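You operate a simulated robot arm through the tools that you are given. There is no shell and no other tool.

You are at the controls of a simulated robot arm. One attempt, no reset.

TASK
Dry the damp tea leaf at 40 C and take it out.
Fine: heat off once the lamp turns green and before the drawer opens; dish on the blue tile; shut the drawer again.

The check looks at the end state, three seconds after you hand in, the way a careful person would. Anything else that was tipped, shoved, dropped, spilled or broken makes it a failure.

THE ROBOT
A 6-joint arm with a two-finger parallel gripper, fixed in place. Base frame: the origin is at the foot of the arm, x ahead of it, y to its left, z up. Lengths are in mm, angles in degrees, forces in N, time in s.
With the tool pointing down near the work surface it reaches from about 280 to 800 mm from the base axis. Its first joint turns from -166.0 to 166.0 degrees. Payload 3.43 kg.
The tool frame sits at the grasp point between the pads (the TCP): z along the fingers, y along the line on which they close. The tips reach 34 mm beyond it. The gripper opens to 128 mm. The fingers are 24 mm wide and 12 mm thick; the gripper's body (48 by 130 mm) begins 96 mm behind the TCP.
Orientation is told as [roll, pitch, yaw] about the base's x, y, z axes, in that order, counted from this pose: with the fingers straight down and closing along the base's y, the tool's x points along the base's -x, its y along +y and its z along -z.

THE INTERFACE
- The arm moves only by the tool apply_moves. Its argument "rows" is a list of rows, each an object (a shift or turn left out is 0, a gripper value left out holds the last) with "offset": the shift along the base's x, y, z in units of 40 mm (1.0 is 40 mm), a list of three; "rotation": the turn, a rotation vector about the base's x, y, z in units of 4 degrees (1.0 is 4 degrees), a list of three; "jaw": the finger opening in mm, from 0 to 128. In form: [{"offset": [tx, ty, tz], "rotation": [wx, wy, wz], "jaw": jaw}, ...]. A call has 1 to 20 rows; each row shifts and turns the commanded pose from where the row before left it. A call with a number of a shift or a turn outside -1 to 1 is refused whole. Rows are played at 5 a second. More than 50 mm and 8.6 degrees between two rows, or a gripper value outside its range, and nothing of the call is played. A pose out of reach is approached as far as the arm can. The call stops where the force on the tool passes 90 N (or 10 N more than at its start, if that is more) or the arm is blocked; 0.2 s more then pass. Each finger travels about 45 mm/s and halts on what it meets, pressing with about 35 N; the grip force reading is that of the motor and also rises with nothing between the fingers. The clock runs only during rows and for 0.2 s after the last one: add rows that do not move to give the fingers time. It gives the time, the measured TCP pose, the force on the tool (base axes), the opening and the grip force at its end, in the units of the frame above (readings bear some noise), with the torque about the TCP (base axes, N m) and any sound that the robot's microphone picked up.
- Cameras (640 x 400 px; columns grow to the right, rows downward): "scene" is fixed at [218.4, 499.4, 1453.6]; the picture's right is [-0.69, -0.72, 0.00], its down [-0.45, 0.43, -0.78] and it looks along [0.56, -0.54, -0.62] (base axes); focal length 292 px, centre (320, 200). "wrist" rides on the gripper at [76, -11, -160] in the tool frame; the picture's right is [0.15, 0.99, 0.00], its down [-0.88, 0.13, -0.46] and it looks along [-0.45, 0.07, 0.89] (tool axes); focal length 234 px, centre (320, 200). There is no depth. A picture from a camera that has moved, and an enlarged one, comes with that camera's place and axes in the base frame and with its lens.
- snapshot(camera): a new picture of that camera. No time passes.
- enlarge(camera, box): a new picture of the part [left, top, right, bottom] of that camera's present view, enlarged. No time passes.
- close_job(): hands the job in; it is judged then, once.

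Nothing tells you positions but the pictures and the camera data. Unless the task says otherwise, let go and move clear before handing in.

The tools are called after ">>>" as name(argument=value, ...) on one line, values as JSON. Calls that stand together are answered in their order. apply_moves: Moves the arm, as the interface text tells. Its arguments: {"type":"object","properties":{"rows":{"type":"array","items":{"type":"object","properties":{"offset":{"type":"array","items":{"type":"number"}},"rotation":{"type":"array","items":{"type":"number"}},"jaw":{"type":"number"}}}}},"required":["rows"]} The other tools are called the same way: snapshot (camera) takes a picture; enlarge (camera, box) takes an enlarged picture of a part of a camera's view; close_job () hands the job in.

At the start:

```text
t: 0.0
tool_pos: [461.0, -54.4, 1211.2]
ee_rot: [0.0, 0.0, 0.0]
force: [0.4, 0.0, -0.4]
ft_torque: [-0.02, 0.04, -0.02]
gripper_width: 128.0
grip_force: 0.1
```

scene: 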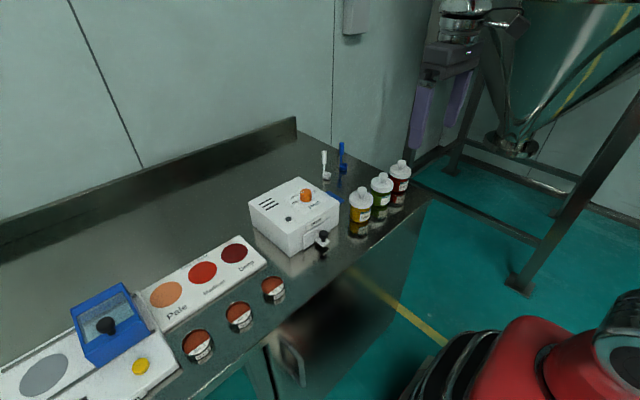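
wrist: 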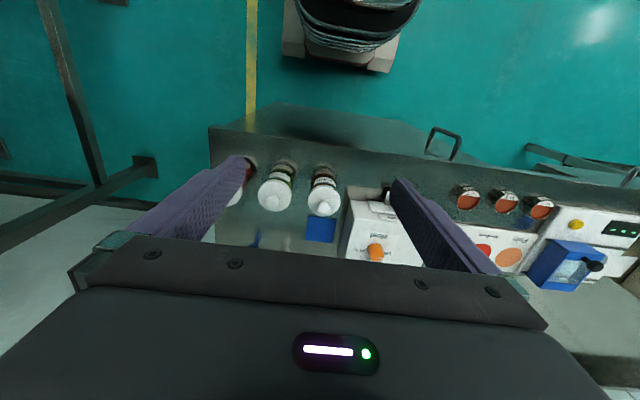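

I see a bench with a white box (likely the dryer with an orange knob and a drawer), bottles, a colour chart with pots, and a balance with a blue cover. I will enlarge the views first to identify the details.

>>> enlarge(camera="scene", box=[230, 130, 430, 270])

>>> enlarge(camera="scene", box=[0, 220, 300, 400])

>>> enlarge(camera="wrist", box=[200, 120, 440, 290])

>>> enlarge(camera="wrist", box=[420, 150, 640, 310])

```text
2.86 times, centred on (330, 200) of scene
camera zoom: at [218.4, 499.4, 1453.6], right [-0.69, -0.72, 0.0], down [-0.45, 0.43, -0.78], along [0.56, -0.54, -0.62], focal length 835 px, centre (291, 200)
```

zoom: 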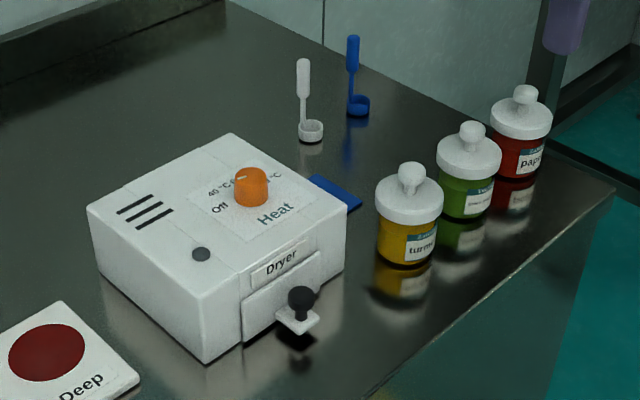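

```text
2.13 times, centred on (150, 310) of scene
camera zoom: at [218.4, 499.4, 1453.6], right [-0.69, -0.72, 0.0], down [-0.45, 0.43, -0.78], along [0.56, -0.54, -0.62], focal length 624 px, centre (683, -35)
```

zoom: 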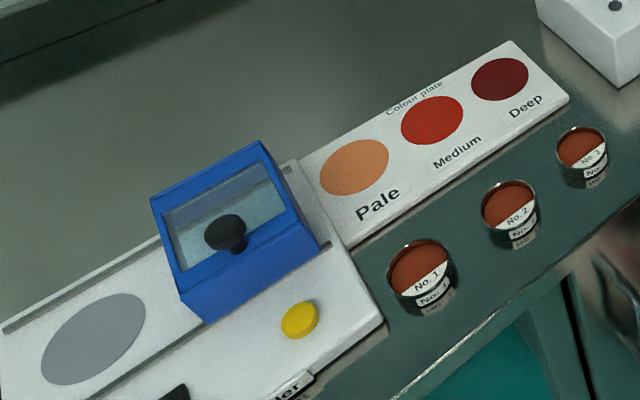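

```text
2.35 times, centred on (320, 205) of wrist
camera zoom: at [384.7, -65.2, 1370.9], right [-0.15, 0.99, 0.0], down [0.88, 0.13, 0.46], along [0.45, 0.07, -0.89], focal length 551 px, centre (320, 188)
```

zoom: 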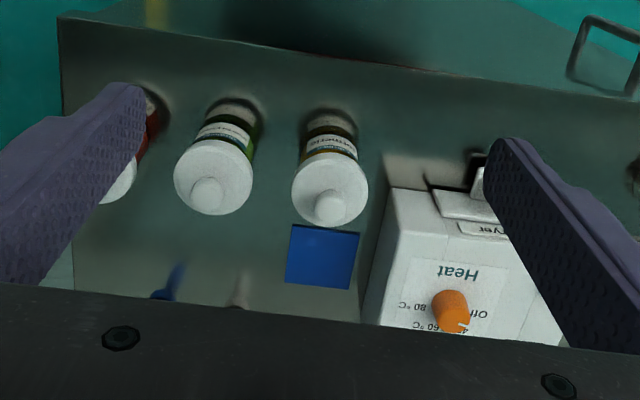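

```text
2.50 times, centred on (530, 230) of wrist
camera zoom: at [384.7, -65.2, 1370.9], right [-0.15, 0.99, 0.0], down [0.88, 0.13, 0.46], along [0.45, 0.07, -0.89], focal length 585 px, centre (-205, 125)
```

zoom: 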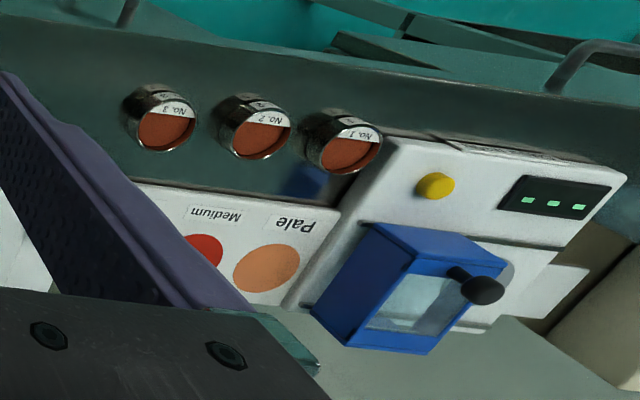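

The dryer has an orange dial (Off/40/60/80) on top, a lamp dot, and a drawer with a black knob on its front, facing the robot. The blue tile sits to its right (−y), and the damp leaf is presumably in the drawer. I'll close the jaw a little and move nearer for a better view, staying high.

>>> apply_moves(rows=[{"offset": [0.5, 0.8, -0.5], "jaw": 128}, {"offset": [0.5, 0.8, -0.5]}, {"offset": [0.5, 0.8, -0.5]}, {"offset": [0, 0.5, -0.5]}, {"offset": [0, 0, 0]}])

>>> snapshot(camera="wrist")

>>> snapshot(camera="scene")

```text
t: 1.2
tool_pos: [519.6, 63.0, 1133.5]
ee_rot: [-0.1, 0.0, 0.0]
force: [-1.1, 0.0, 0.2]
ft_torque: [0.03, 0.01, 0.0]
gripper_width: 127.9
grip_force: 0.0
```

```text
taken
camera wrist: at [444.8, 51.3, 1291.6], right [-0.15, 0.99, 0.0], down [0.88, 0.13, 0.46], along [0.45, 0.07, -0.89], focal length 234 px, centre (320, 200)
```

wrist: 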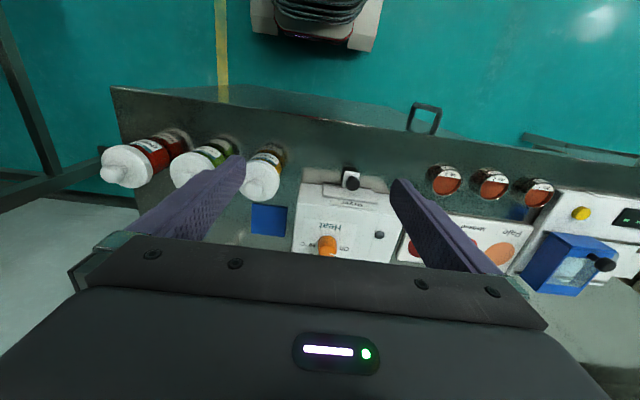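

```text
taken
```

scene: 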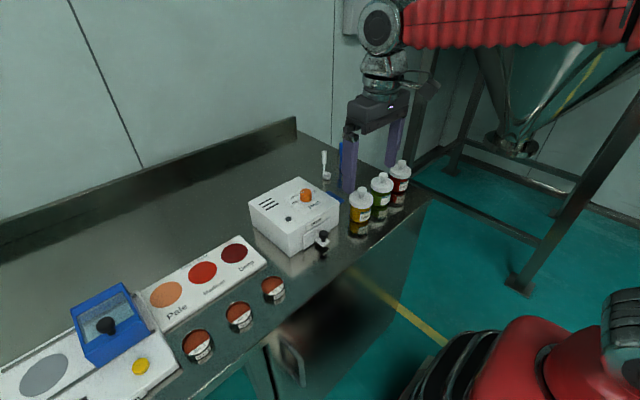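

The dryer is now ahead of the gripper and there is still clearance. I'll enlarge to read the dial, the lamp and the drawer knob.

>>> enlarge(camera="wrist", box=[230, 140, 420, 262])

>>> enlarge(camera="scene", box=[240, 165, 350, 265])

```text
3.28 times, centred on (325, 201) of wrist
camera zoom: at [444.8, 51.3, 1291.6], right [-0.15, 0.99, 0.0], down [0.88, 0.13, 0.46], along [0.45, 0.07, -0.89], focal length 768 px, centre (304, 197)
```

zoom: 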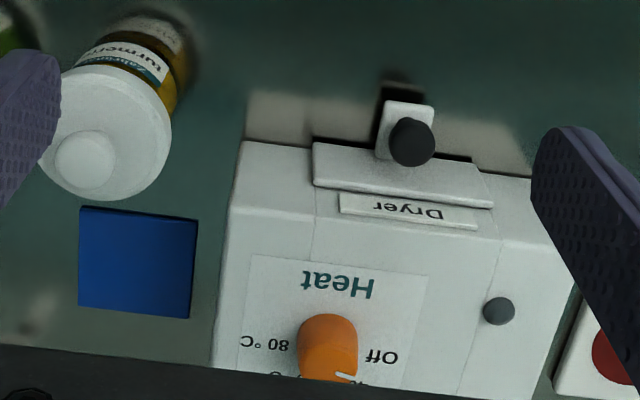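

```text
4.00 times, centred on (295, 215) of scene
camera zoom: at [218.4, 499.4, 1453.6], right [-0.69, -0.72, 0.0], down [-0.45, 0.43, -0.78], along [0.56, -0.54, -0.62], focal length 1169 px, centre (420, 140)
```

zoom: 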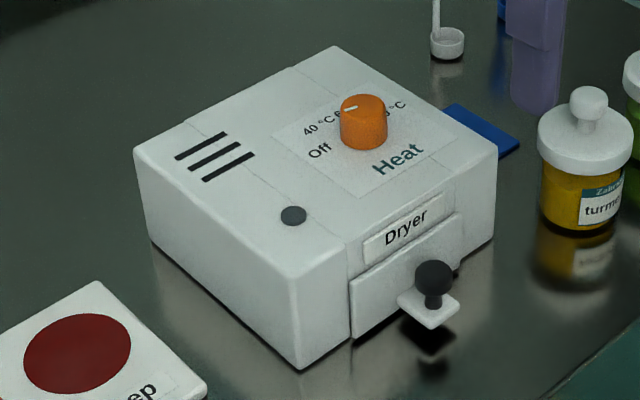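

The drawer knob is a black ball on a tab standing upright, so I can grip it from above. I'll move forward at this height to look down on the dial.

>>> apply_moves(rows=[{"offset": [1, 0, 0]}, {"offset": [1, 0, 0]}, {"offset": [1, 0, 0]}, {"offset": [0.75, 0, 0]}, {"offset": [0, 0, 0]}])

>>> snapshot(camera="wrist")

>>> enlarge(camera="wrist", box=[230, 40, 420, 240])

```text
t: 2.4
tool_pos: [670.6, 60.9, 1131.8]
ee_rot: [0.0, -0.1, 0.0]
force: [0.0, -1.1, 0.0]
ft_torque: [0.0, -0.01, -0.01]
gripper_width: 128.0
grip_force: 0.0
```

```text
taken
camera wrist: at [595.3, 50.0, 1290.6], right [-0.15, 0.99, 0.0], down [0.88, 0.13, 0.46], along [0.45, 0.07, -0.89], focal length 234 px, centre (320, 200)
```

wrist: 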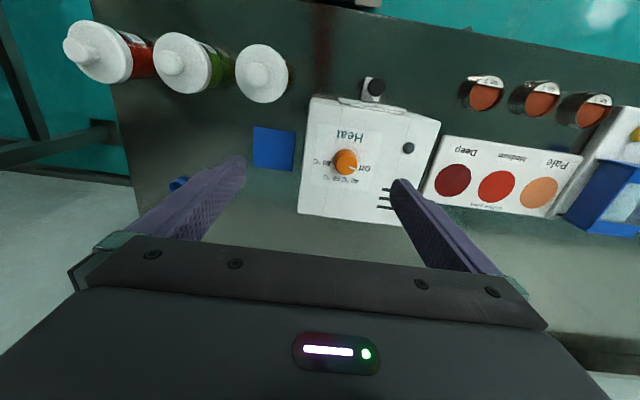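

```text
2.00 times, centred on (325, 140) of wrist
camera zoom: at [595.3, 50.0, 1290.6], right [-0.15, 0.99, 0.0], down [0.88, 0.13, 0.46], along [0.45, 0.07, -0.89], focal length 468 px, centre (310, 320)
```

zoom: 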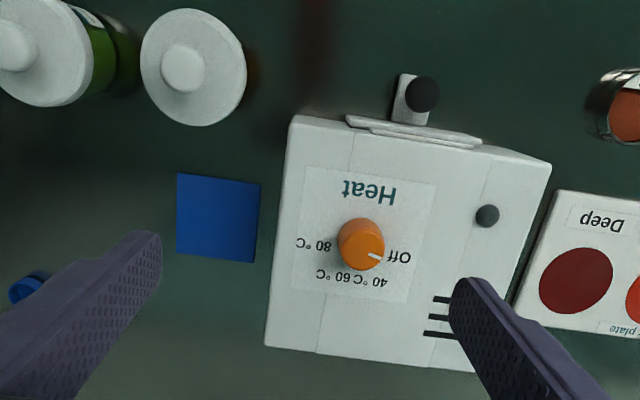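

>>> enlarge(camera="wrist", box=[310, 125, 380, 190])

>>> enlarge(camera="wrist", box=[340, 60, 430, 130])

>>> enlarge(camera="wrist", box=[240, 80, 460, 230])

```text
6.15 times, centred on (345, 158) of wrist
camera zoom: at [595.3, 50.0, 1290.6], right [-0.15, 0.99, 0.0], down [0.88, 0.13, 0.46], along [0.45, 0.07, -0.89], focal length 1441 px, centre (166, 462)
```

zoom: 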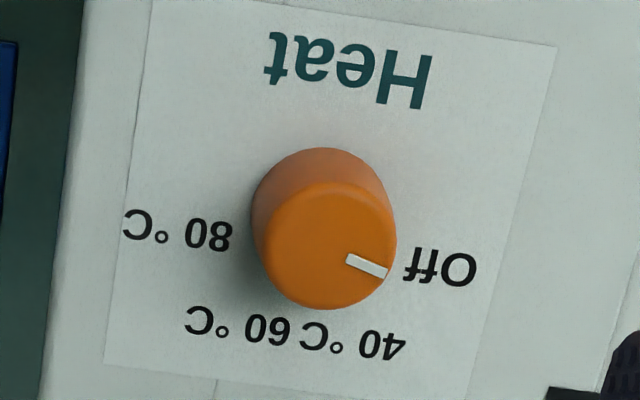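

```text
5.71 times, centred on (385, 95) of wrist
camera zoom: at [595.3, 50.0, 1290.6], right [-0.15, 0.99, 0.0], down [0.88, 0.13, 0.46], along [0.45, 0.07, -0.89], focal length 1338 px, centre (-51, 800)
```

zoom: 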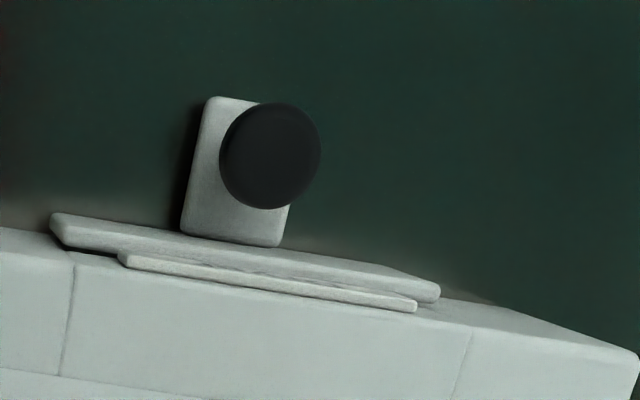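

```text
2.67 times, centred on (350, 155) of wrist
camera zoom: at [595.3, 50.0, 1290.6], right [-0.15, 0.99, 0.0], down [0.88, 0.13, 0.46], along [0.45, 0.07, -0.89], focal length 624 px, centre (240, 320)
```

zoom: 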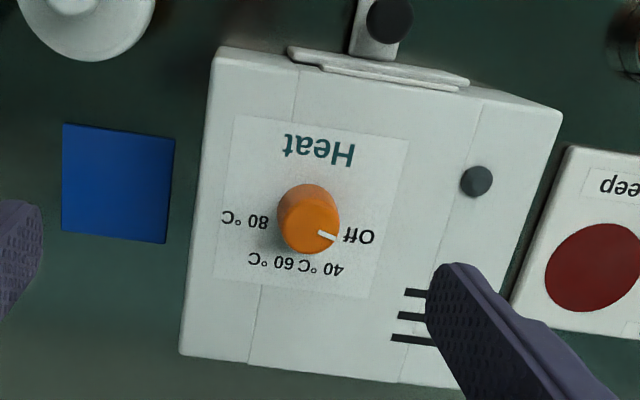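

The dial points to Off. I estimate the dial centre at (692, 101) with its top at z≈985, the dryer top at 963, the table at about 882, the drawer ball at (593, 130, 921) and the blue tile at (714, −14). I'll descend part-way over the dial, with the jaw narrowed, to refine this.

>>> apply_moves(rows=[{"offset": [0.3, 0.5, 0], "jaw": 70}, {"offset": [0.225, 0.485, 0]}, {"offset": [0, 0, -0.7]}, {"offset": [0, 0, -0.7]}, {"offset": [0, 0, 0]}, {"offset": [0, 0, 0]}])

>>> snapshot(camera="wrist")

>>> enlarge(camera="wrist", box=[240, 100, 400, 260])

>>> enlarge(camera="scene", box=[240, 145, 360, 265])

```text
t: 3.8
tool_pos: [691.5, 101.3, 1074.1]
ee_rot: [0.0, 0.0, -0.1]
force: [-0.3, 0.3, 0.6]
ft_torque: [-0.02, 0.04, 0.0]
gripper_width: 70.1
grip_force: 0.0
```

```text
taken
camera wrist: at [616.5, 90.1, 1234.6], right [-0.15, 0.99, 0.0], down [0.88, 0.13, 0.46], along [0.45, 0.07, -0.89], focal length 234 px, centre (320, 200)
```

wrist: 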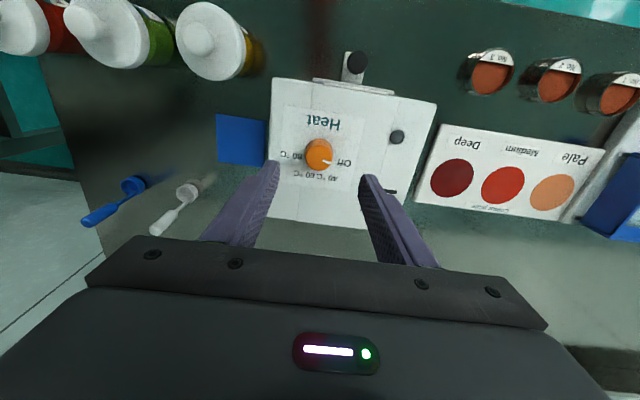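

```text
2.50 times, centred on (320, 180) of wrist
camera zoom: at [616.5, 90.1, 1234.6], right [-0.15, 0.99, 0.0], down [0.88, 0.13, 0.46], along [0.45, 0.07, -0.89], focal length 585 px, centre (320, 250)
```

zoom: 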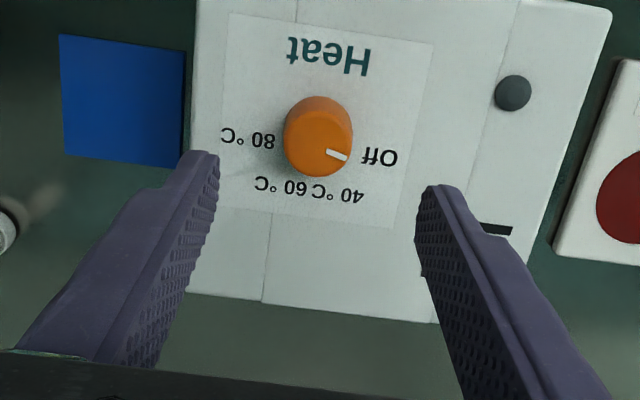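

```text
3.33 times, centred on (300, 205) of scene
camera zoom: at [218.4, 499.4, 1453.6], right [-0.69, -0.72, 0.0], down [-0.45, 0.43, -0.78], along [0.56, -0.54, -0.62], focal length 974 px, centre (387, 183)
```

zoom: 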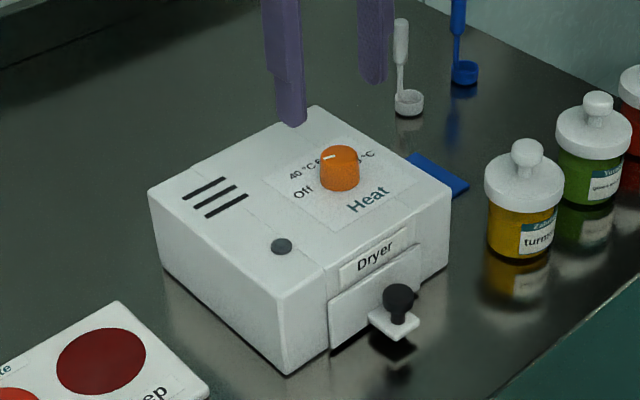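

The dial centre is confirmed at about (691, 101), so I'll descend straddling it with the tips just above the dryer top, then close on it.

>>> apply_moves(rows=[{"offset": [0, 0, -0.7], "jaw": 60}, {"offset": [0, 0, -0.6]}, {"offset": [0, 0, -0.45]}, {"offset": [0, 0, 0]}])

>>> enlarge(camera="wrist", box=[220, 100, 420, 250])

>>> enlarge(camera="scene", box=[240, 145, 360, 265])

```text
t: 4.8
tool_pos: [691.9, 100.5, 1003.5]
ee_rot: [0.1, 0.0, 0.0]
force: [-1.1, 0.6, -0.1]
ft_torque: [-0.03, 0.0, -0.01]
gripper_width: 59.8
grip_force: 0.0
```

```text
2.67 times, centred on (320, 175) of wrist
camera zoom: at [616.5, 89.8, 1164.7], right [-0.15, 0.99, 0.0], down [0.88, 0.13, 0.46], along [0.45, 0.07, -0.89], focal length 624 px, centre (320, 267)
```

zoom: 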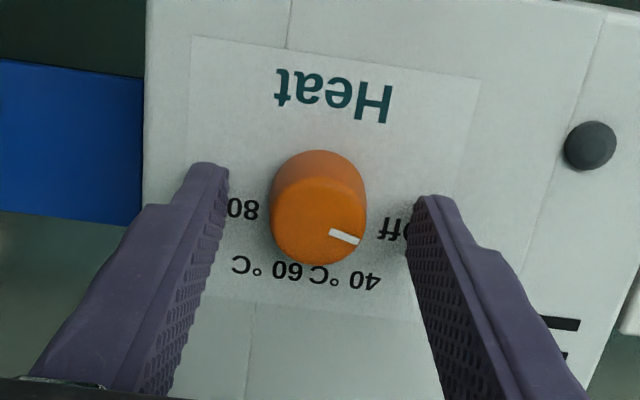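

```text
3.33 times, centred on (300, 205) of scene
camera zoom: at [218.4, 499.4, 1453.6], right [-0.69, -0.72, 0.0], down [-0.45, 0.43, -0.78], along [0.56, -0.54, -0.62], focal length 974 px, centre (387, 183)
```

zoom: 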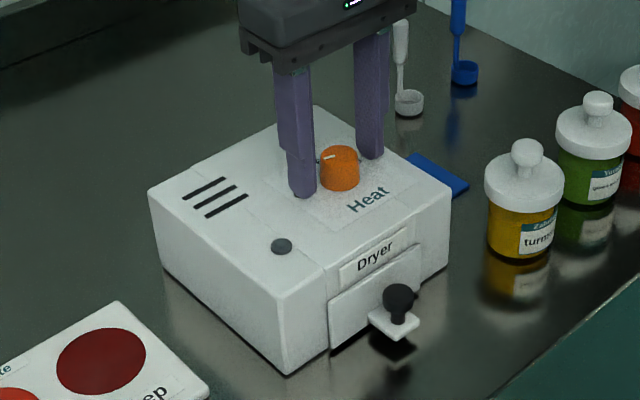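

The fingers straddle the dial well, so I'll close on it.

>>> apply_moves(rows=[{"jaw": 15}, {"offset": [0, 0, 0]}, {"offset": [0, 0, 0]}, {"offset": [0, 0, 0]}, {"offset": [0, 0, 0]}])

>>> enlarge(camera="wrist", box=[220, 100, 420, 250])

```text
t: 6.0
tool_pos: [691.3, 101.1, 1005.3]
ee_rot: [0.0, 0.0, 0.1]
force: [0.2, -11.5, -0.4]
ft_torque: [-0.44, -0.03, 0.04]
gripper_width: 30.8
grip_force: 44.3
```

```text
2.67 times, centred on (320, 175) of wrist
camera zoom: at [616.5, 89.0, 1164.7], right [-0.15, 0.99, 0.0], down [0.88, 0.13, 0.46], along [0.45, 0.07, -0.89], focal length 624 px, centre (320, 267)
```

zoom: 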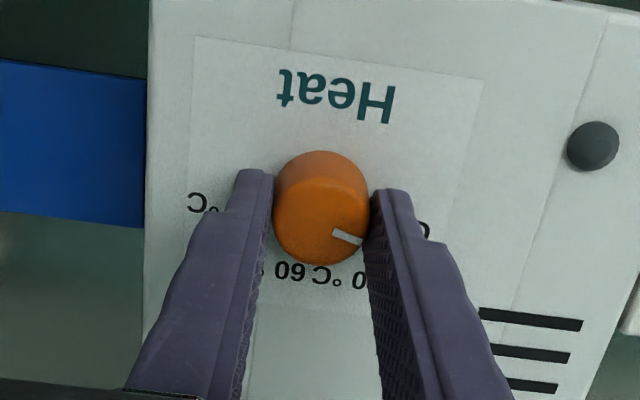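

The grip is firm (30.8 mm), with a slight sideways load. I'll shift 0.8 mm to relieve it, then turn clockwise seen from above (negative z) toward 40 °C, checking halfway.

>>> apply_moves(rows=[{"offset": [0, -0.02, 0]}, {"offset": [0, 0, 0]}, {"rotation": [0, 0, -1]}, {"rotation": [0, 0, -1]}, {"rotation": [0, 0, -1]}, {"rotation": [0, 0, -1]}, {"rotation": [0, 0, -1]}, {"rotation": [0, 0, -1]}, {"offset": [0, 0, 0]}])

>>> enlarge(camera="wrist", box=[220, 100, 420, 250])

>>> enlarge(camera="scene", box=[240, 145, 360, 265])

```text
t: 8.0
tool_pos: [691.2, 99.2, 1005.7]
ee_rot: [0.0, 0.0, -24.1]
force: [5.5, -18.1, -8.8]
ft_torque: [-0.74, -0.45, 0.02]
gripper_width: 31.0
grip_force: 45.3
```

```text
2.67 times, centred on (320, 175) of wrist
camera zoom: at [618.5, 120.3, 1164.8], right [0.27, 0.96, 0.0], down [0.86, -0.24, 0.46], along [0.44, -0.12, -0.89], focal length 624 px, centre (320, 267)
```

zoom: 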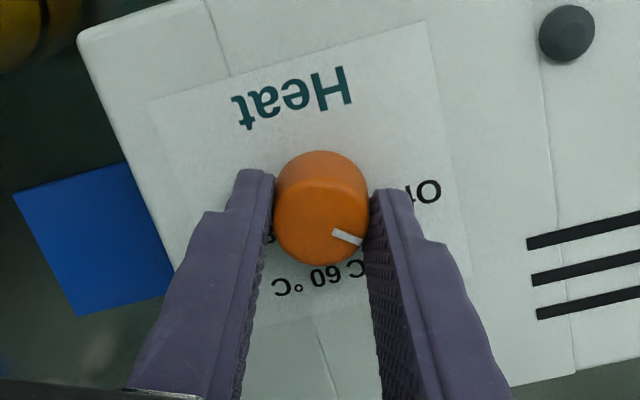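

```text
3.33 times, centred on (300, 205) of scene
camera zoom: at [218.4, 499.4, 1453.6], right [-0.69, -0.72, 0.0], down [-0.45, 0.43, -0.78], along [0.56, -0.54, -0.62], focal length 974 px, centre (387, 183)
```

zoom: 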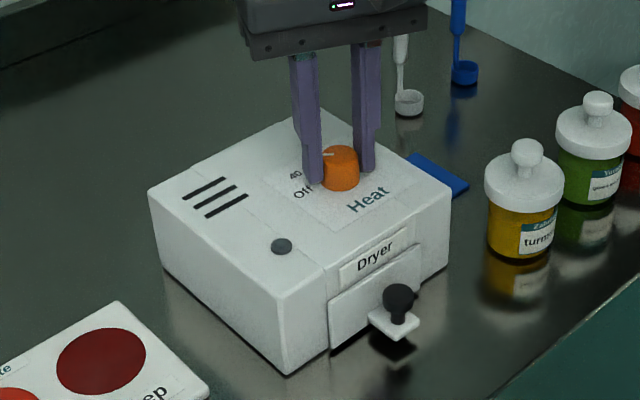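

The dial follows the gripper and is halfway to 40 °C. The sideways load grew after my shift, so I'll correct by moving +y slightly and check the force.

>>> apply_moves(rows=[{"offset": [0, 0.035, 0]}, {"offset": [0, 0, 0]}, {"offset": [0, 0, 0]}])

```text
t: 8.8
tool_pos: [691.1, 98.3, 1006.1]
ee_rot: [-0.2, 0.0, -24.1]
force: [4.3, -32.6, -5.6]
ft_torque: [-0.73, 0.5, 0.02]
gripper_width: 31.0
grip_force: 45.2
```

The load is in the other direction (about 10 N/mm), so I'll back off in −y and watch the force fall.

>>> apply_moves(rows=[{"offset": [0, -0.06, 0]}, {"offset": [0, 0, 0]}, {"offset": [0, 0, 0]}])

```text
t: 9.6
tool_pos: [691.9, 100.2, 1005.4]
ee_rot: [0.0, 0.0, -24.0]
force: [2.9, -16.3, -7.1]
ft_torque: [-0.97, -0.62, 0.03]
gripper_width: 30.8
grip_force: 44.5
```

>>> apply_moves(rows=[{"offset": [0, -0.04, 0]}, {"offset": [0, 0, 0]}, {"offset": [0, 0, 0]}])

```text
t: 10.4
tool_pos: [691.3, 100.5, 1004.8]
ee_rot: [0.0, 0.0, -24.0]
force: [4.4, 2.8, -5.2]
ft_torque: [0.34, -0.03, 0.01]
gripper_width: 30.8
grip_force: 44.8
```

The load is now nearly zero. I'll continue turning the remaining ~26° to 40 °C.

>>> apply_moves(rows=[{"rotation": [0, 0, -1]}, {"rotation": [0, 0, -1]}, {"rotation": [0, 0, -1]}, {"rotation": [0, 0, -1]}, {"rotation": [0, 0, -1]}, {"rotation": [0, 0, -1]}, {"rotation": [0, 0, -0.5]}, {"offset": [0, 0, 0]}])

>>> enlarge(camera="wrist", box=[220, 100, 420, 250])

>>> enlarge(camera="scene", box=[240, 145, 360, 265])

```text
t: 12.2
tool_pos: [691.1, 99.2, 1005.5]
ee_rot: [0.1, 0.1, -50.0]
force: [0.4, 8.8, -3.5]
ft_torque: [0.37, 0.03, 0.0]
gripper_width: 30.7
grip_force: 44.7
```

```text
2.67 times, centred on (320, 175) of wrist
camera zoom: at [634.3, 149.6, 1164.9], right [0.66, 0.75, 0.0], down [0.67, -0.59, 0.46], along [0.34, -0.3, -0.89], focal length 624 px, centre (320, 267)
```

zoom: 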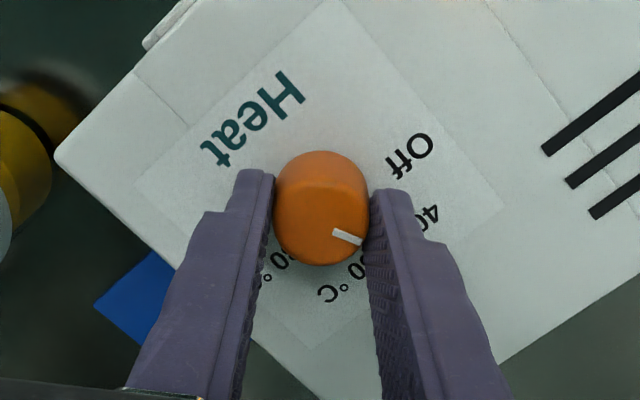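

```text
3.33 times, centred on (300, 205) of scene
camera zoom: at [218.4, 499.4, 1453.6], right [-0.69, -0.72, 0.0], down [-0.45, 0.43, -0.78], along [0.56, -0.54, -0.62], focal length 974 px, centre (387, 183)
```

zoom: 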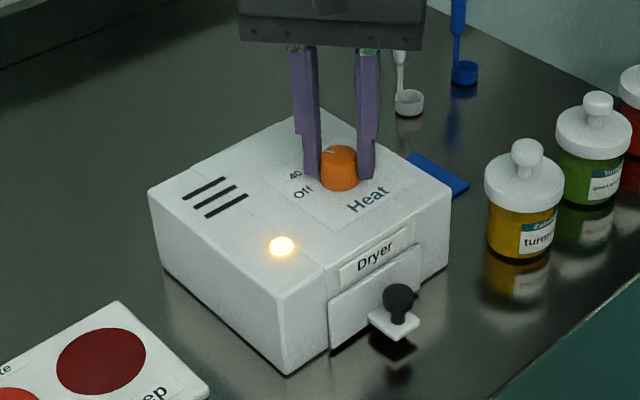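

The lamp turned amber, so heat is on. I'll release and lift to verify the pointer is at 40 °C.

>>> apply_moves(rows=[{"jaw": 60}, {"offset": [0, 0, 0]}, {"offset": [0, 0, 0.8]}, {"offset": [0, 0, 0.7]}, {"offset": [0, 0, 0]}])

>>> enlarge(camera="wrist", box=[240, 100, 400, 230])

>>> enlarge(camera="scene", box=[260, 165, 340, 225])

```text
t: 13.4
tool_pos: [691.8, 98.1, 1065.3]
ee_rot: [0.1, 0.1, -50.0]
force: [0.3, 0.2, -0.6]
ft_torque: [0.01, -0.01, 0.03]
gripper_width: 59.8
grip_force: 0.1
```

```text
3.08 times, centred on (320, 165) of wrist
camera zoom: at [634.5, 148.9, 1224.5], right [0.66, 0.75, 0.0], down [0.67, -0.59, 0.46], along [0.34, -0.3, -0.89], focal length 720 px, centre (320, 308)
```

zoom: 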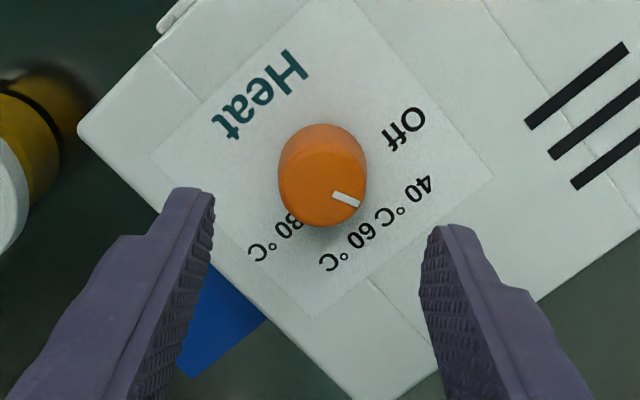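

```text
6.67 times, centred on (300, 195) of scene
camera zoom: at [218.4, 499.4, 1453.6], right [-0.69, -0.72, 0.0], down [-0.45, 0.43, -0.78], along [0.56, -0.54, -0.62], focal length 1949 px, centre (453, 233)
```

zoom: 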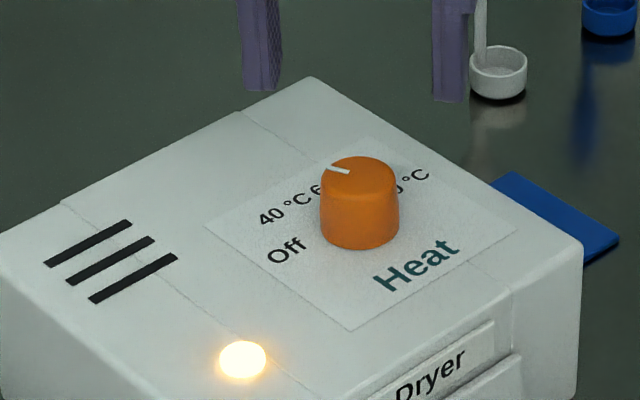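

The pointer is at 40 °C (about 22–25° against the label's 25°), and the amber lamp shows it is drying. Now I'll wait and watch the lamp.

>>> apply_moves(rows=[{}, {}, {}, {}, {}, {}, {}, {}, {}, {}, {}, {}, {}, {}, {}, {}, {}, {}, {}, {}])

>>> enlarge(camera="scene", box=[240, 145, 360, 265])

```text
t: 17.6
tool_pos: [690.3, 98.0, 1065.4]
ee_rot: [-0.1, 0.0, -50.0]
force: [0.2, 0.0, -0.3]
ft_torque: [0.01, 0.0, -0.02]
gripper_width: 60.0
grip_force: 0.0
```

```text
3.33 times, centred on (300, 205) of scene
camera zoom: at [218.4, 499.4, 1453.6], right [-0.69, -0.72, 0.0], down [-0.45, 0.43, -0.78], along [0.56, -0.54, -0.62], focal length 974 px, centre (387, 183)
```

zoom: 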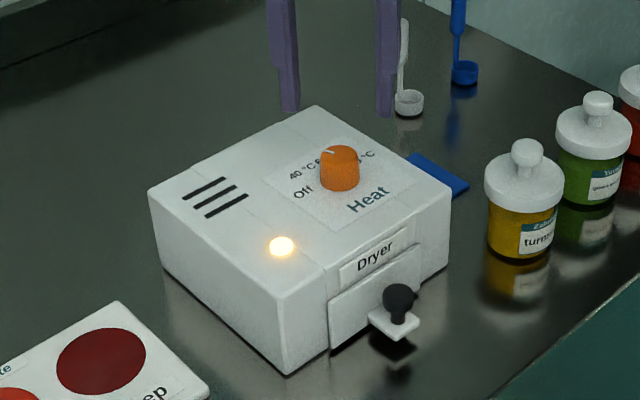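

Still amber, so I'll keep waiting.

>>> apply_moves(rows=[{}, {}, {}, {}, {}, {}, {}, {}, {}, {}, {}, {}, {}, {}, {}, {}, {}, {}, {}, {}])

>>> enlarge(camera="scene", box=[240, 145, 360, 265])

```text
t: 21.8
tool_pos: [691.2, 97.5, 1064.9]
ee_rot: [0.0, 0.0, -50.0]
force: [1.0, -0.1, 0.2]
ft_torque: [0.02, 0.0, 0.02]
gripper_width: 59.8
grip_force: 0.1
```

```text
3.33 times, centred on (300, 205) of scene
camera zoom: at [218.4, 499.4, 1453.6], right [-0.69, -0.72, 0.0], down [-0.45, 0.43, -0.78], along [0.56, -0.54, -0.62], focal length 974 px, centre (387, 183)
```

zoom: 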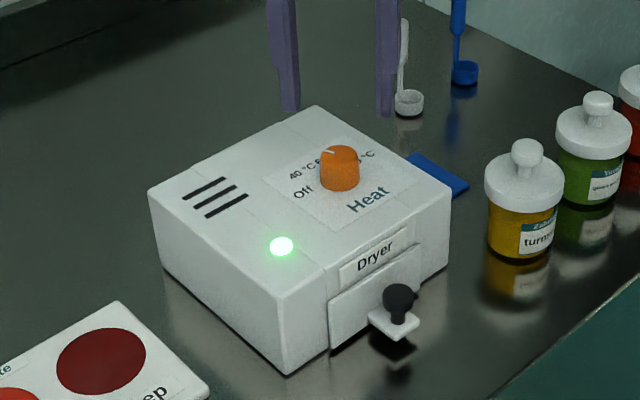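

The lamp is green. I'll descend again on the dial, grip it, and check the load before turning back to Off.

>>> apply_moves(rows=[{"offset": [0, 0.02, -0.8]}, {"offset": [0, 0, -0.7]}, {}, {"jaw": 15}, {}, {}, {}, {}])

>>> enlarge(camera="wrist", box=[220, 100, 420, 250])

```text
t: 23.6
tool_pos: [691.3, 99.4, 1005.4]
ee_rot: [0.0, 0.0, -50.0]
force: [-2.5, -3.0, -1.6]
ft_torque: [-0.13, 0.06, 0.02]
gripper_width: 31.0
grip_force: 44.7
```

```text
2.67 times, centred on (320, 175) of wrist
camera zoom: at [634.4, 149.7, 1164.6], right [0.66, 0.75, 0.0], down [0.67, -0.59, 0.46], along [0.34, -0.3, -0.89], focal length 624 px, centre (320, 267)
```

zoom: 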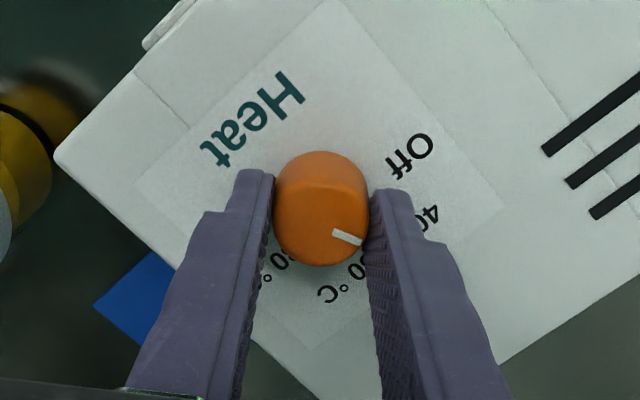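

The load is small and the grip is good, so I'll turn back +50° to Off.

>>> apply_moves(rows=[{"rotation": [0, 0, 1]}, {"rotation": [0, 0, 1]}, {"rotation": [0, 0, 1]}, {"rotation": [0, 0, 1]}, {"rotation": [0, 0, 1]}, {"rotation": [0, 0, 1]}, {"rotation": [0, 0, 1]}, {"rotation": [0, 0, 1]}, {"rotation": [0, 0, 1]}, {"rotation": [0, 0, 1]}, {"rotation": [0, 0, 1]}, {"rotation": [0, 0, 1]}, {"rotation": [0, 0, 0.5]}, {}])

>>> enlarge(camera="wrist", box=[220, 100, 420, 250])

>>> enlarge(camera="scene", box=[240, 145, 360, 265])

```text
t: 26.6
tool_pos: [691.6, 100.7, 1004.7]
ee_rot: [0.1, 0.0, 0.1]
force: [10.7, 16.5, -8.8]
ft_torque: [0.6, -0.55, -0.02]
gripper_width: 31.0
grip_force: 45.0
```

```text
2.67 times, centred on (320, 175) of wrist
camera zoom: at [616.4, 88.5, 1164.7], right [-0.15, 0.99, 0.0], down [0.88, 0.13, 0.46], along [0.45, 0.07, -0.89], focal length 624 px, centre (320, 267)
```

zoom: 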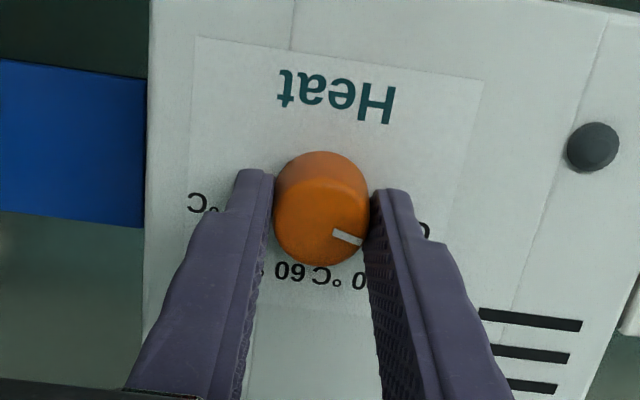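

```text
3.33 times, centred on (300, 205) of scene
camera zoom: at [218.4, 499.4, 1453.6], right [-0.69, -0.72, 0.0], down [-0.45, 0.43, -0.78], along [0.56, -0.54, -0.62], focal length 974 px, centre (387, 183)
```

zoom: 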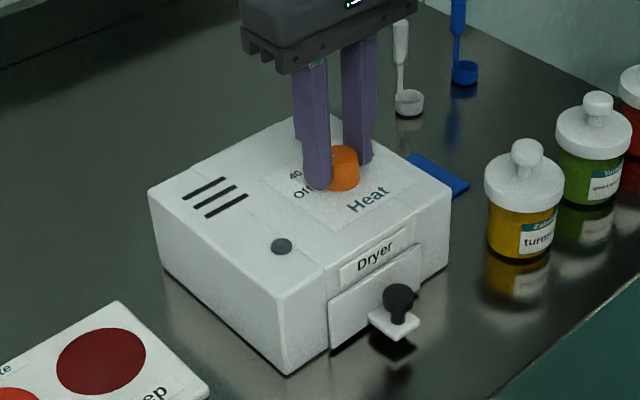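

The dial is back at Off and the lamp is out. I'll release, lift, and go above the drawer ball.

>>> apply_moves(rows=[{"offset": [-0.02, 0.03, 0]}, {"jaw": 64}, {}, {}, {"offset": [0, 0, 0.8]}, {"offset": [0, 0, 0.7]}, {}])

>>> enlarge(camera="wrist", box=[240, 100, 400, 230])

>>> enlarge(camera="scene", box=[240, 145, 360, 265])

```text
t: 28.2
tool_pos: [689.5, 100.2, 1066.7]
ee_rot: [0.1, 0.1, 0.0]
force: [-0.5, -0.5, 0.3]
ft_torque: [0.0, 0.02, 0.0]
gripper_width: 64.1
grip_force: 0.1
```

```text
3.08 times, centred on (320, 165) of wrist
camera zoom: at [615.1, 88.3, 1225.6], right [-0.15, 0.99, 0.0], down [0.88, 0.13, 0.45], along [0.45, 0.07, -0.89], focal length 720 px, centre (320, 308)
```

zoom: 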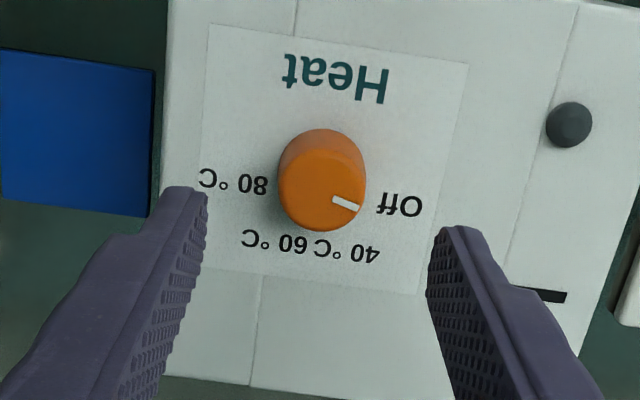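

```text
3.33 times, centred on (300, 205) of scene
camera zoom: at [218.4, 499.4, 1453.6], right [-0.69, -0.72, 0.0], down [-0.45, 0.43, -0.78], along [0.56, -0.54, -0.62], focal length 974 px, centre (387, 183)
```

zoom: 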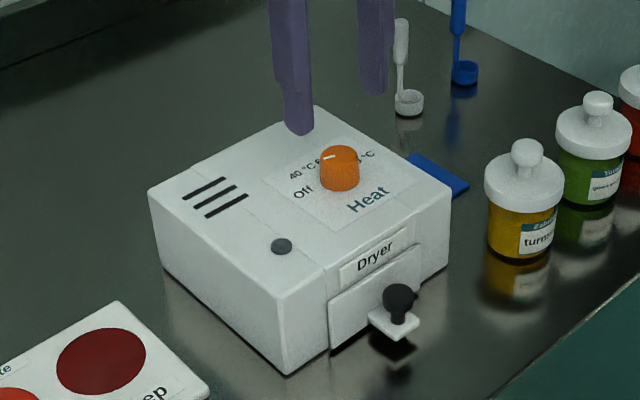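

The dial reads Off as at the start. Next I'll move above the drawer ball near (593, 130).

>>> apply_moves(rows=[{"offset": [-0.9, 0.3, 0]}, {"offset": [-0.9, 0.3, 0]}, {"offset": [-0.65, 0.15, 0]}, {"offset": [0, 0, -0.6]}, {}])

>>> snapshot(camera="wrist")

>>> enlarge(camera="wrist", box=[240, 100, 400, 230])

>>> enlarge(camera="scene", box=[260, 170, 360, 270])

```text
t: 29.4
tool_pos: [591.9, 129.4, 1042.3]
ee_rot: [0.0, 0.0, 0.0]
force: [0.0, 0.2, 0.3]
ft_torque: [0.0, 0.03, 0.0]
gripper_width: 64.0
grip_force: 0.0
```

```text
taken
camera wrist: at [516.9, 118.5, 1201.8], right [-0.15, 0.99, 0.0], down [0.88, 0.13, 0.46], along [0.45, 0.07, -0.89], focal length 234 px, centre (320, 200)
```

wrist: 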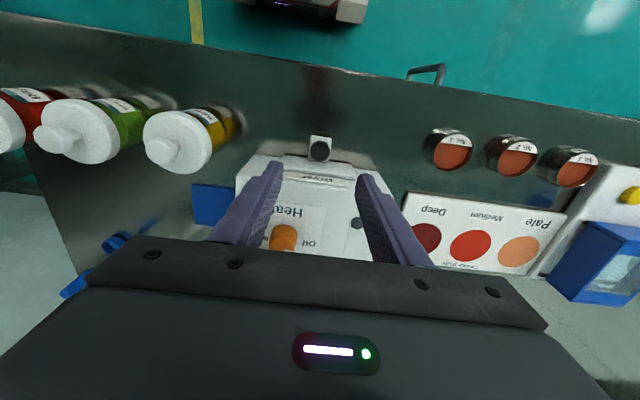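

```text
3.08 times, centred on (320, 165) of wrist
camera zoom: at [516.9, 118.5, 1201.8], right [-0.15, 0.99, 0.0], down [0.88, 0.13, 0.46], along [0.45, 0.07, -0.89], focal length 720 px, centre (320, 308)
```

zoom: 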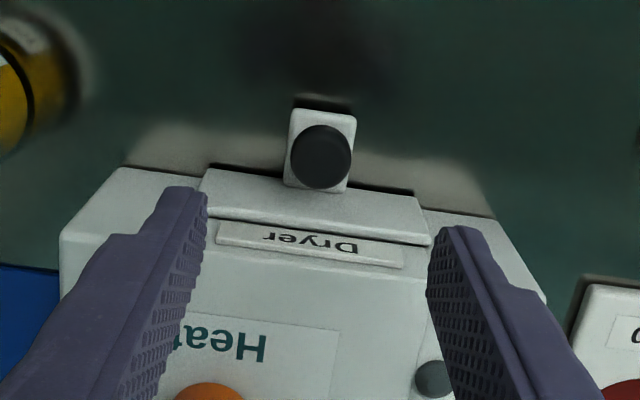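

```text
4.00 times, centred on (310, 220) of scene
camera zoom: at [218.4, 499.4, 1453.6], right [-0.69, -0.72, 0.0], down [-0.45, 0.43, -0.78], along [0.56, -0.54, -0.62], focal length 1169 px, centre (360, 120)
```

zoom: 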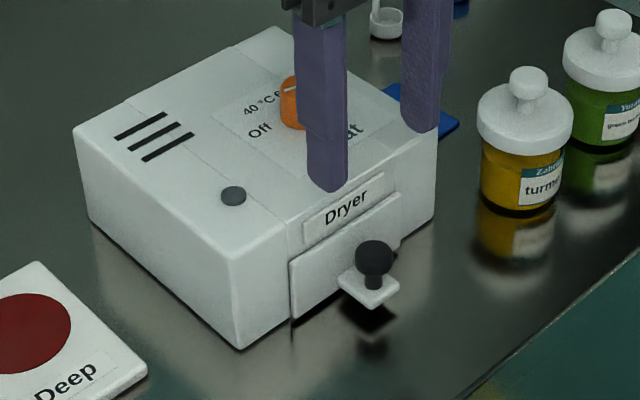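

The ball is centred under the fingers at about (592, 130, 920), with its tab top at ≈897. I'll descend to TCP z≈938, which puts the tips at about 904, and stop open to check.

>>> apply_moves(rows=[{"offset": [0, 0, -0.9], "jaw": 56}, {"offset": [0, 0, -0.9]}, {"offset": [0, 0, -0.5]}, {"offset": [0, 0, -0.3]}, {}])

>>> enlarge(camera="wrist", box=[240, 100, 400, 230])

>>> enlarge(camera="scene", box=[260, 170, 360, 270])

```text
t: 30.6
tool_pos: [594.0, 129.9, 937.8]
ee_rot: [0.0, 0.1, 0.1]
force: [0.1, 0.7, -0.2]
ft_torque: [0.03, 0.03, 0.0]
gripper_width: 56.2
grip_force: 0.1
```

```text
3.08 times, centred on (320, 165) of wrist
camera zoom: at [517.6, 118.6, 1097.8], right [-0.15, 0.99, 0.0], down [0.88, 0.13, 0.46], along [0.45, 0.07, -0.89], focal length 720 px, centre (320, 308)
```

zoom: 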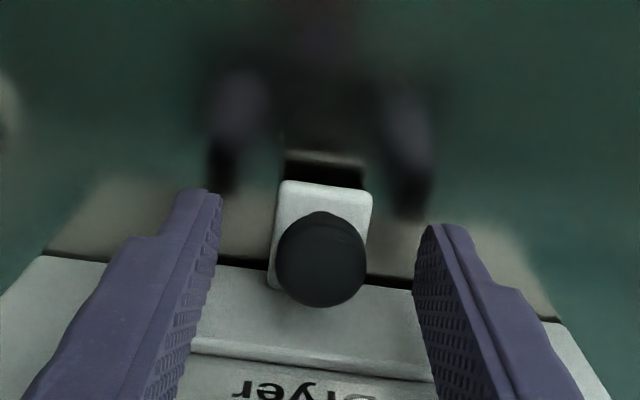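

```text
4.00 times, centred on (310, 220) of scene
camera zoom: at [218.4, 499.4, 1453.6], right [-0.69, -0.72, 0.0], down [-0.45, 0.43, -0.78], along [0.56, -0.54, -0.62], focal length 1169 px, centre (360, 120)
```

zoom: 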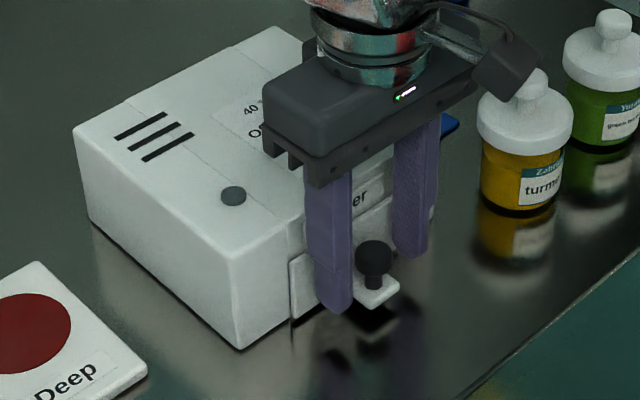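

The ball is centred between the fingers, so I'll close on it.

>>> apply_moves(rows=[{"jaw": 10}, {}, {}, {}, {}])

>>> enlarge(camera="wrist", box=[240, 100, 400, 230])

```text
t: 31.8
tool_pos: [592.4, 129.4, 939.0]
ee_rot: [0.0, 0.0, 0.0]
force: [-0.6, 1.2, -0.9]
ft_torque: [0.01, -0.05, -0.03]
gripper_width: 23.4
grip_force: 45.2
```

```text
3.08 times, centred on (320, 165) of wrist
camera zoom: at [517.7, 118.8, 1098.0], right [-0.15, 0.99, 0.0], down [0.88, 0.13, 0.46], along [0.45, 0.07, -0.89], focal length 720 px, centre (320, 308)
```

zoom: 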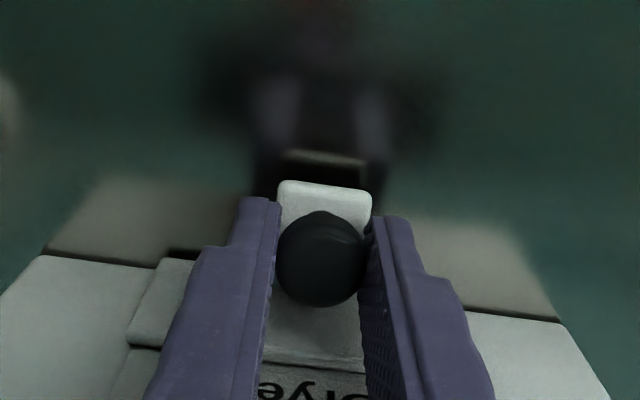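

I have a secure grip at 23.4 mm. I'll pull the drawer gently toward the robot (−x), checking the force.

>>> apply_moves(rows=[{"offset": [-0.25, 0, 0]}, {"offset": [-0.25, 0, 0]}, {"offset": [-0.25, 0, 0]}, {"offset": [-0.25, 0, 0]}, {}])

>>> enlarge(camera="scene", box=[250, 160, 370, 280])

>>> enlarge(camera="wrist", box=[220, 100, 420, 250])

```text
t: 33.0
tool_pos: [551.8, 130.2, 938.6]
ee_rot: [0.0, -0.1, 0.0]
force: [-0.4, -3.5, 14.5]
ft_torque: [-0.1, 0.19, 0.04]
gripper_width: 23.6
grip_force: 45.1
```

```text
3.33 times, centred on (310, 220) of scene
camera zoom: at [218.4, 499.4, 1453.6], right [-0.69, -0.72, 0.0], down [-0.45, 0.43, -0.78], along [0.56, -0.54, -0.62], focal length 974 px, centre (353, 133)
```

zoom: 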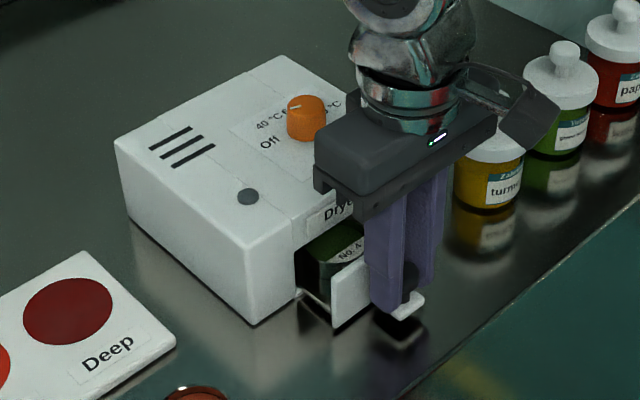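

```text
2.67 times, centred on (320, 175) of wrist
camera zoom: at [476.8, 118.8, 1097.8], right [-0.15, 0.99, 0.0], down [0.88, 0.13, 0.46], along [0.45, 0.07, -0.89], focal length 624 px, centre (320, 267)
```

zoom: 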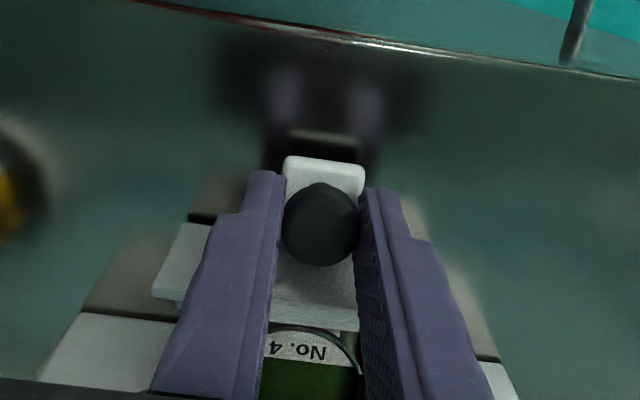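

The drawer slides freely, and dish "No. 4" with green leaf is inside. I'll keep pulling.

>>> apply_moves(rows=[{"offset": [-0.25, 0, -0.01]}, {"offset": [-0.25, 0, -0.01]}, {"offset": [-0.25, 0, 0]}, {"offset": [-0.25, 0, 0]}, {}])

>>> enlarge(camera="scene", box=[250, 160, 370, 280])

>>> snapshot(camera="wrist")

```text
t: 34.2
tool_pos: [511.4, 129.9, 938.9]
ee_rot: [0.1, -0.1, 0.0]
force: [1.3, 3.0, 29.5]
ft_torque: [0.01, -0.26, 0.02]
gripper_width: 23.5
grip_force: 45.5
```

```text
3.33 times, centred on (310, 220) of scene
camera zoom: at [218.4, 499.4, 1453.6], right [-0.69, -0.72, 0.0], down [-0.45, 0.43, -0.78], along [0.56, -0.54, -0.62], focal length 974 px, centre (353, 133)
```

zoom: 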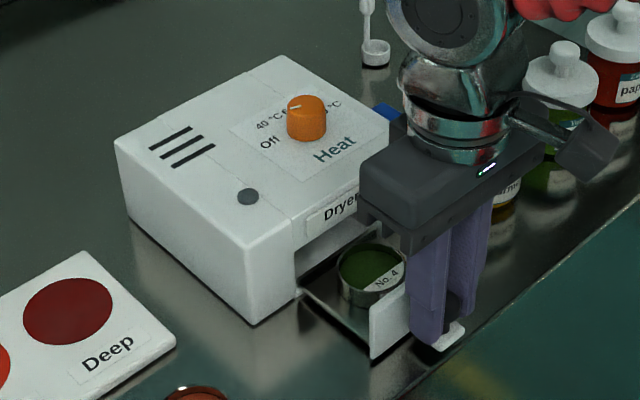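

```text
taken
camera wrist: at [436.6, 118.6, 1097.7], right [-0.15, 0.99, 0.0], down [0.88, 0.13, 0.46], along [0.45, 0.07, -0.89], focal length 234 px, centre (320, 200)
```

wrist: 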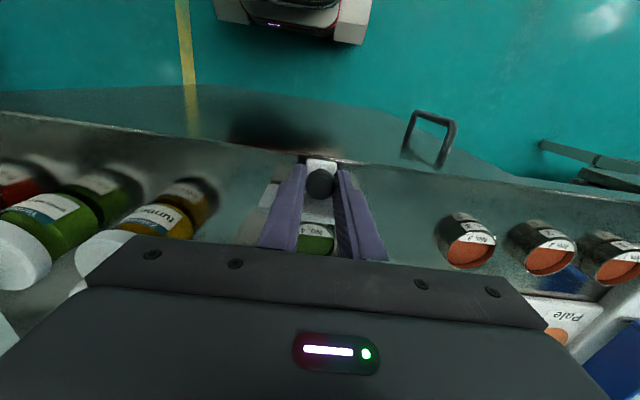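

The drawer is about 81 mm out and the dish appears clear of the housing. I'll relieve the vertical load, release the ball and lift straight up to look.

>>> apply_moves(rows=[{"offset": [0, 0, 0.04]}, {}, {"jaw": 60}, {}, {}, {"offset": [0, 0, 0.5]}, {"offset": [0, 0, 0.9]}, {"offset": [0, 0, 0.9]}, {"offset": [0, 0, 0.9]}, {}])

>>> snapshot(camera="wrist")

>>> enlarge(camera="scene", box=[250, 160, 370, 280])

```text
t: 36.4
tool_pos: [512.5, 129.7, 1066.1]
ee_rot: [0.0, 0.0, 0.1]
force: [-0.3, 0.2, 0.8]
ft_torque: [0.0, 0.0, 0.02]
gripper_width: 59.9
grip_force: 0.0
```

```text
taken
camera wrist: at [437.0, 118.4, 1226.6], right [-0.15, 0.99, 0.0], down [0.88, 0.13, 0.46], along [0.45, 0.07, -0.89], focal length 234 px, centre (320, 200)
```

wrist: 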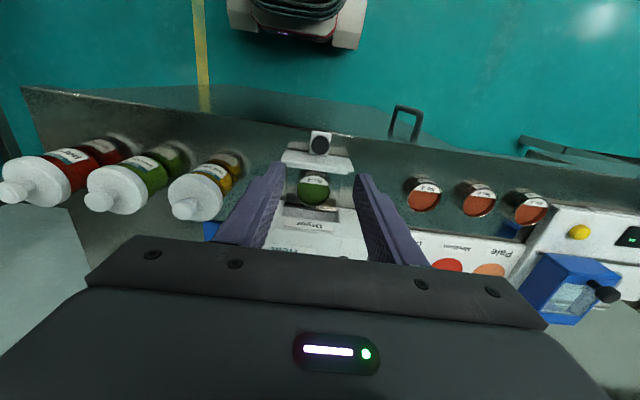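

```text
3.33 times, centred on (310, 220) of scene
camera zoom: at [218.4, 499.4, 1453.6], right [-0.69, -0.72, 0.0], down [-0.45, 0.43, -0.78], along [0.56, -0.54, -0.62], focal length 974 px, centre (353, 133)
```

zoom: 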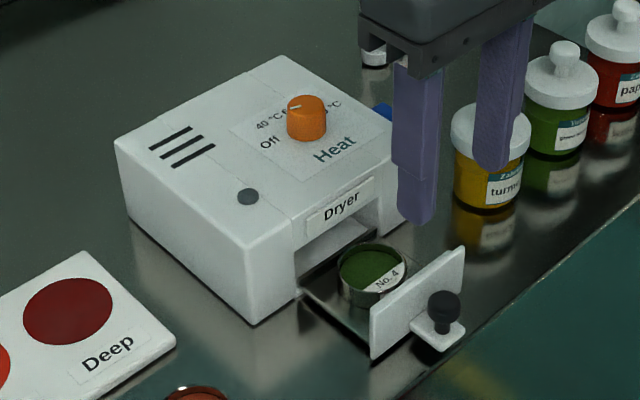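

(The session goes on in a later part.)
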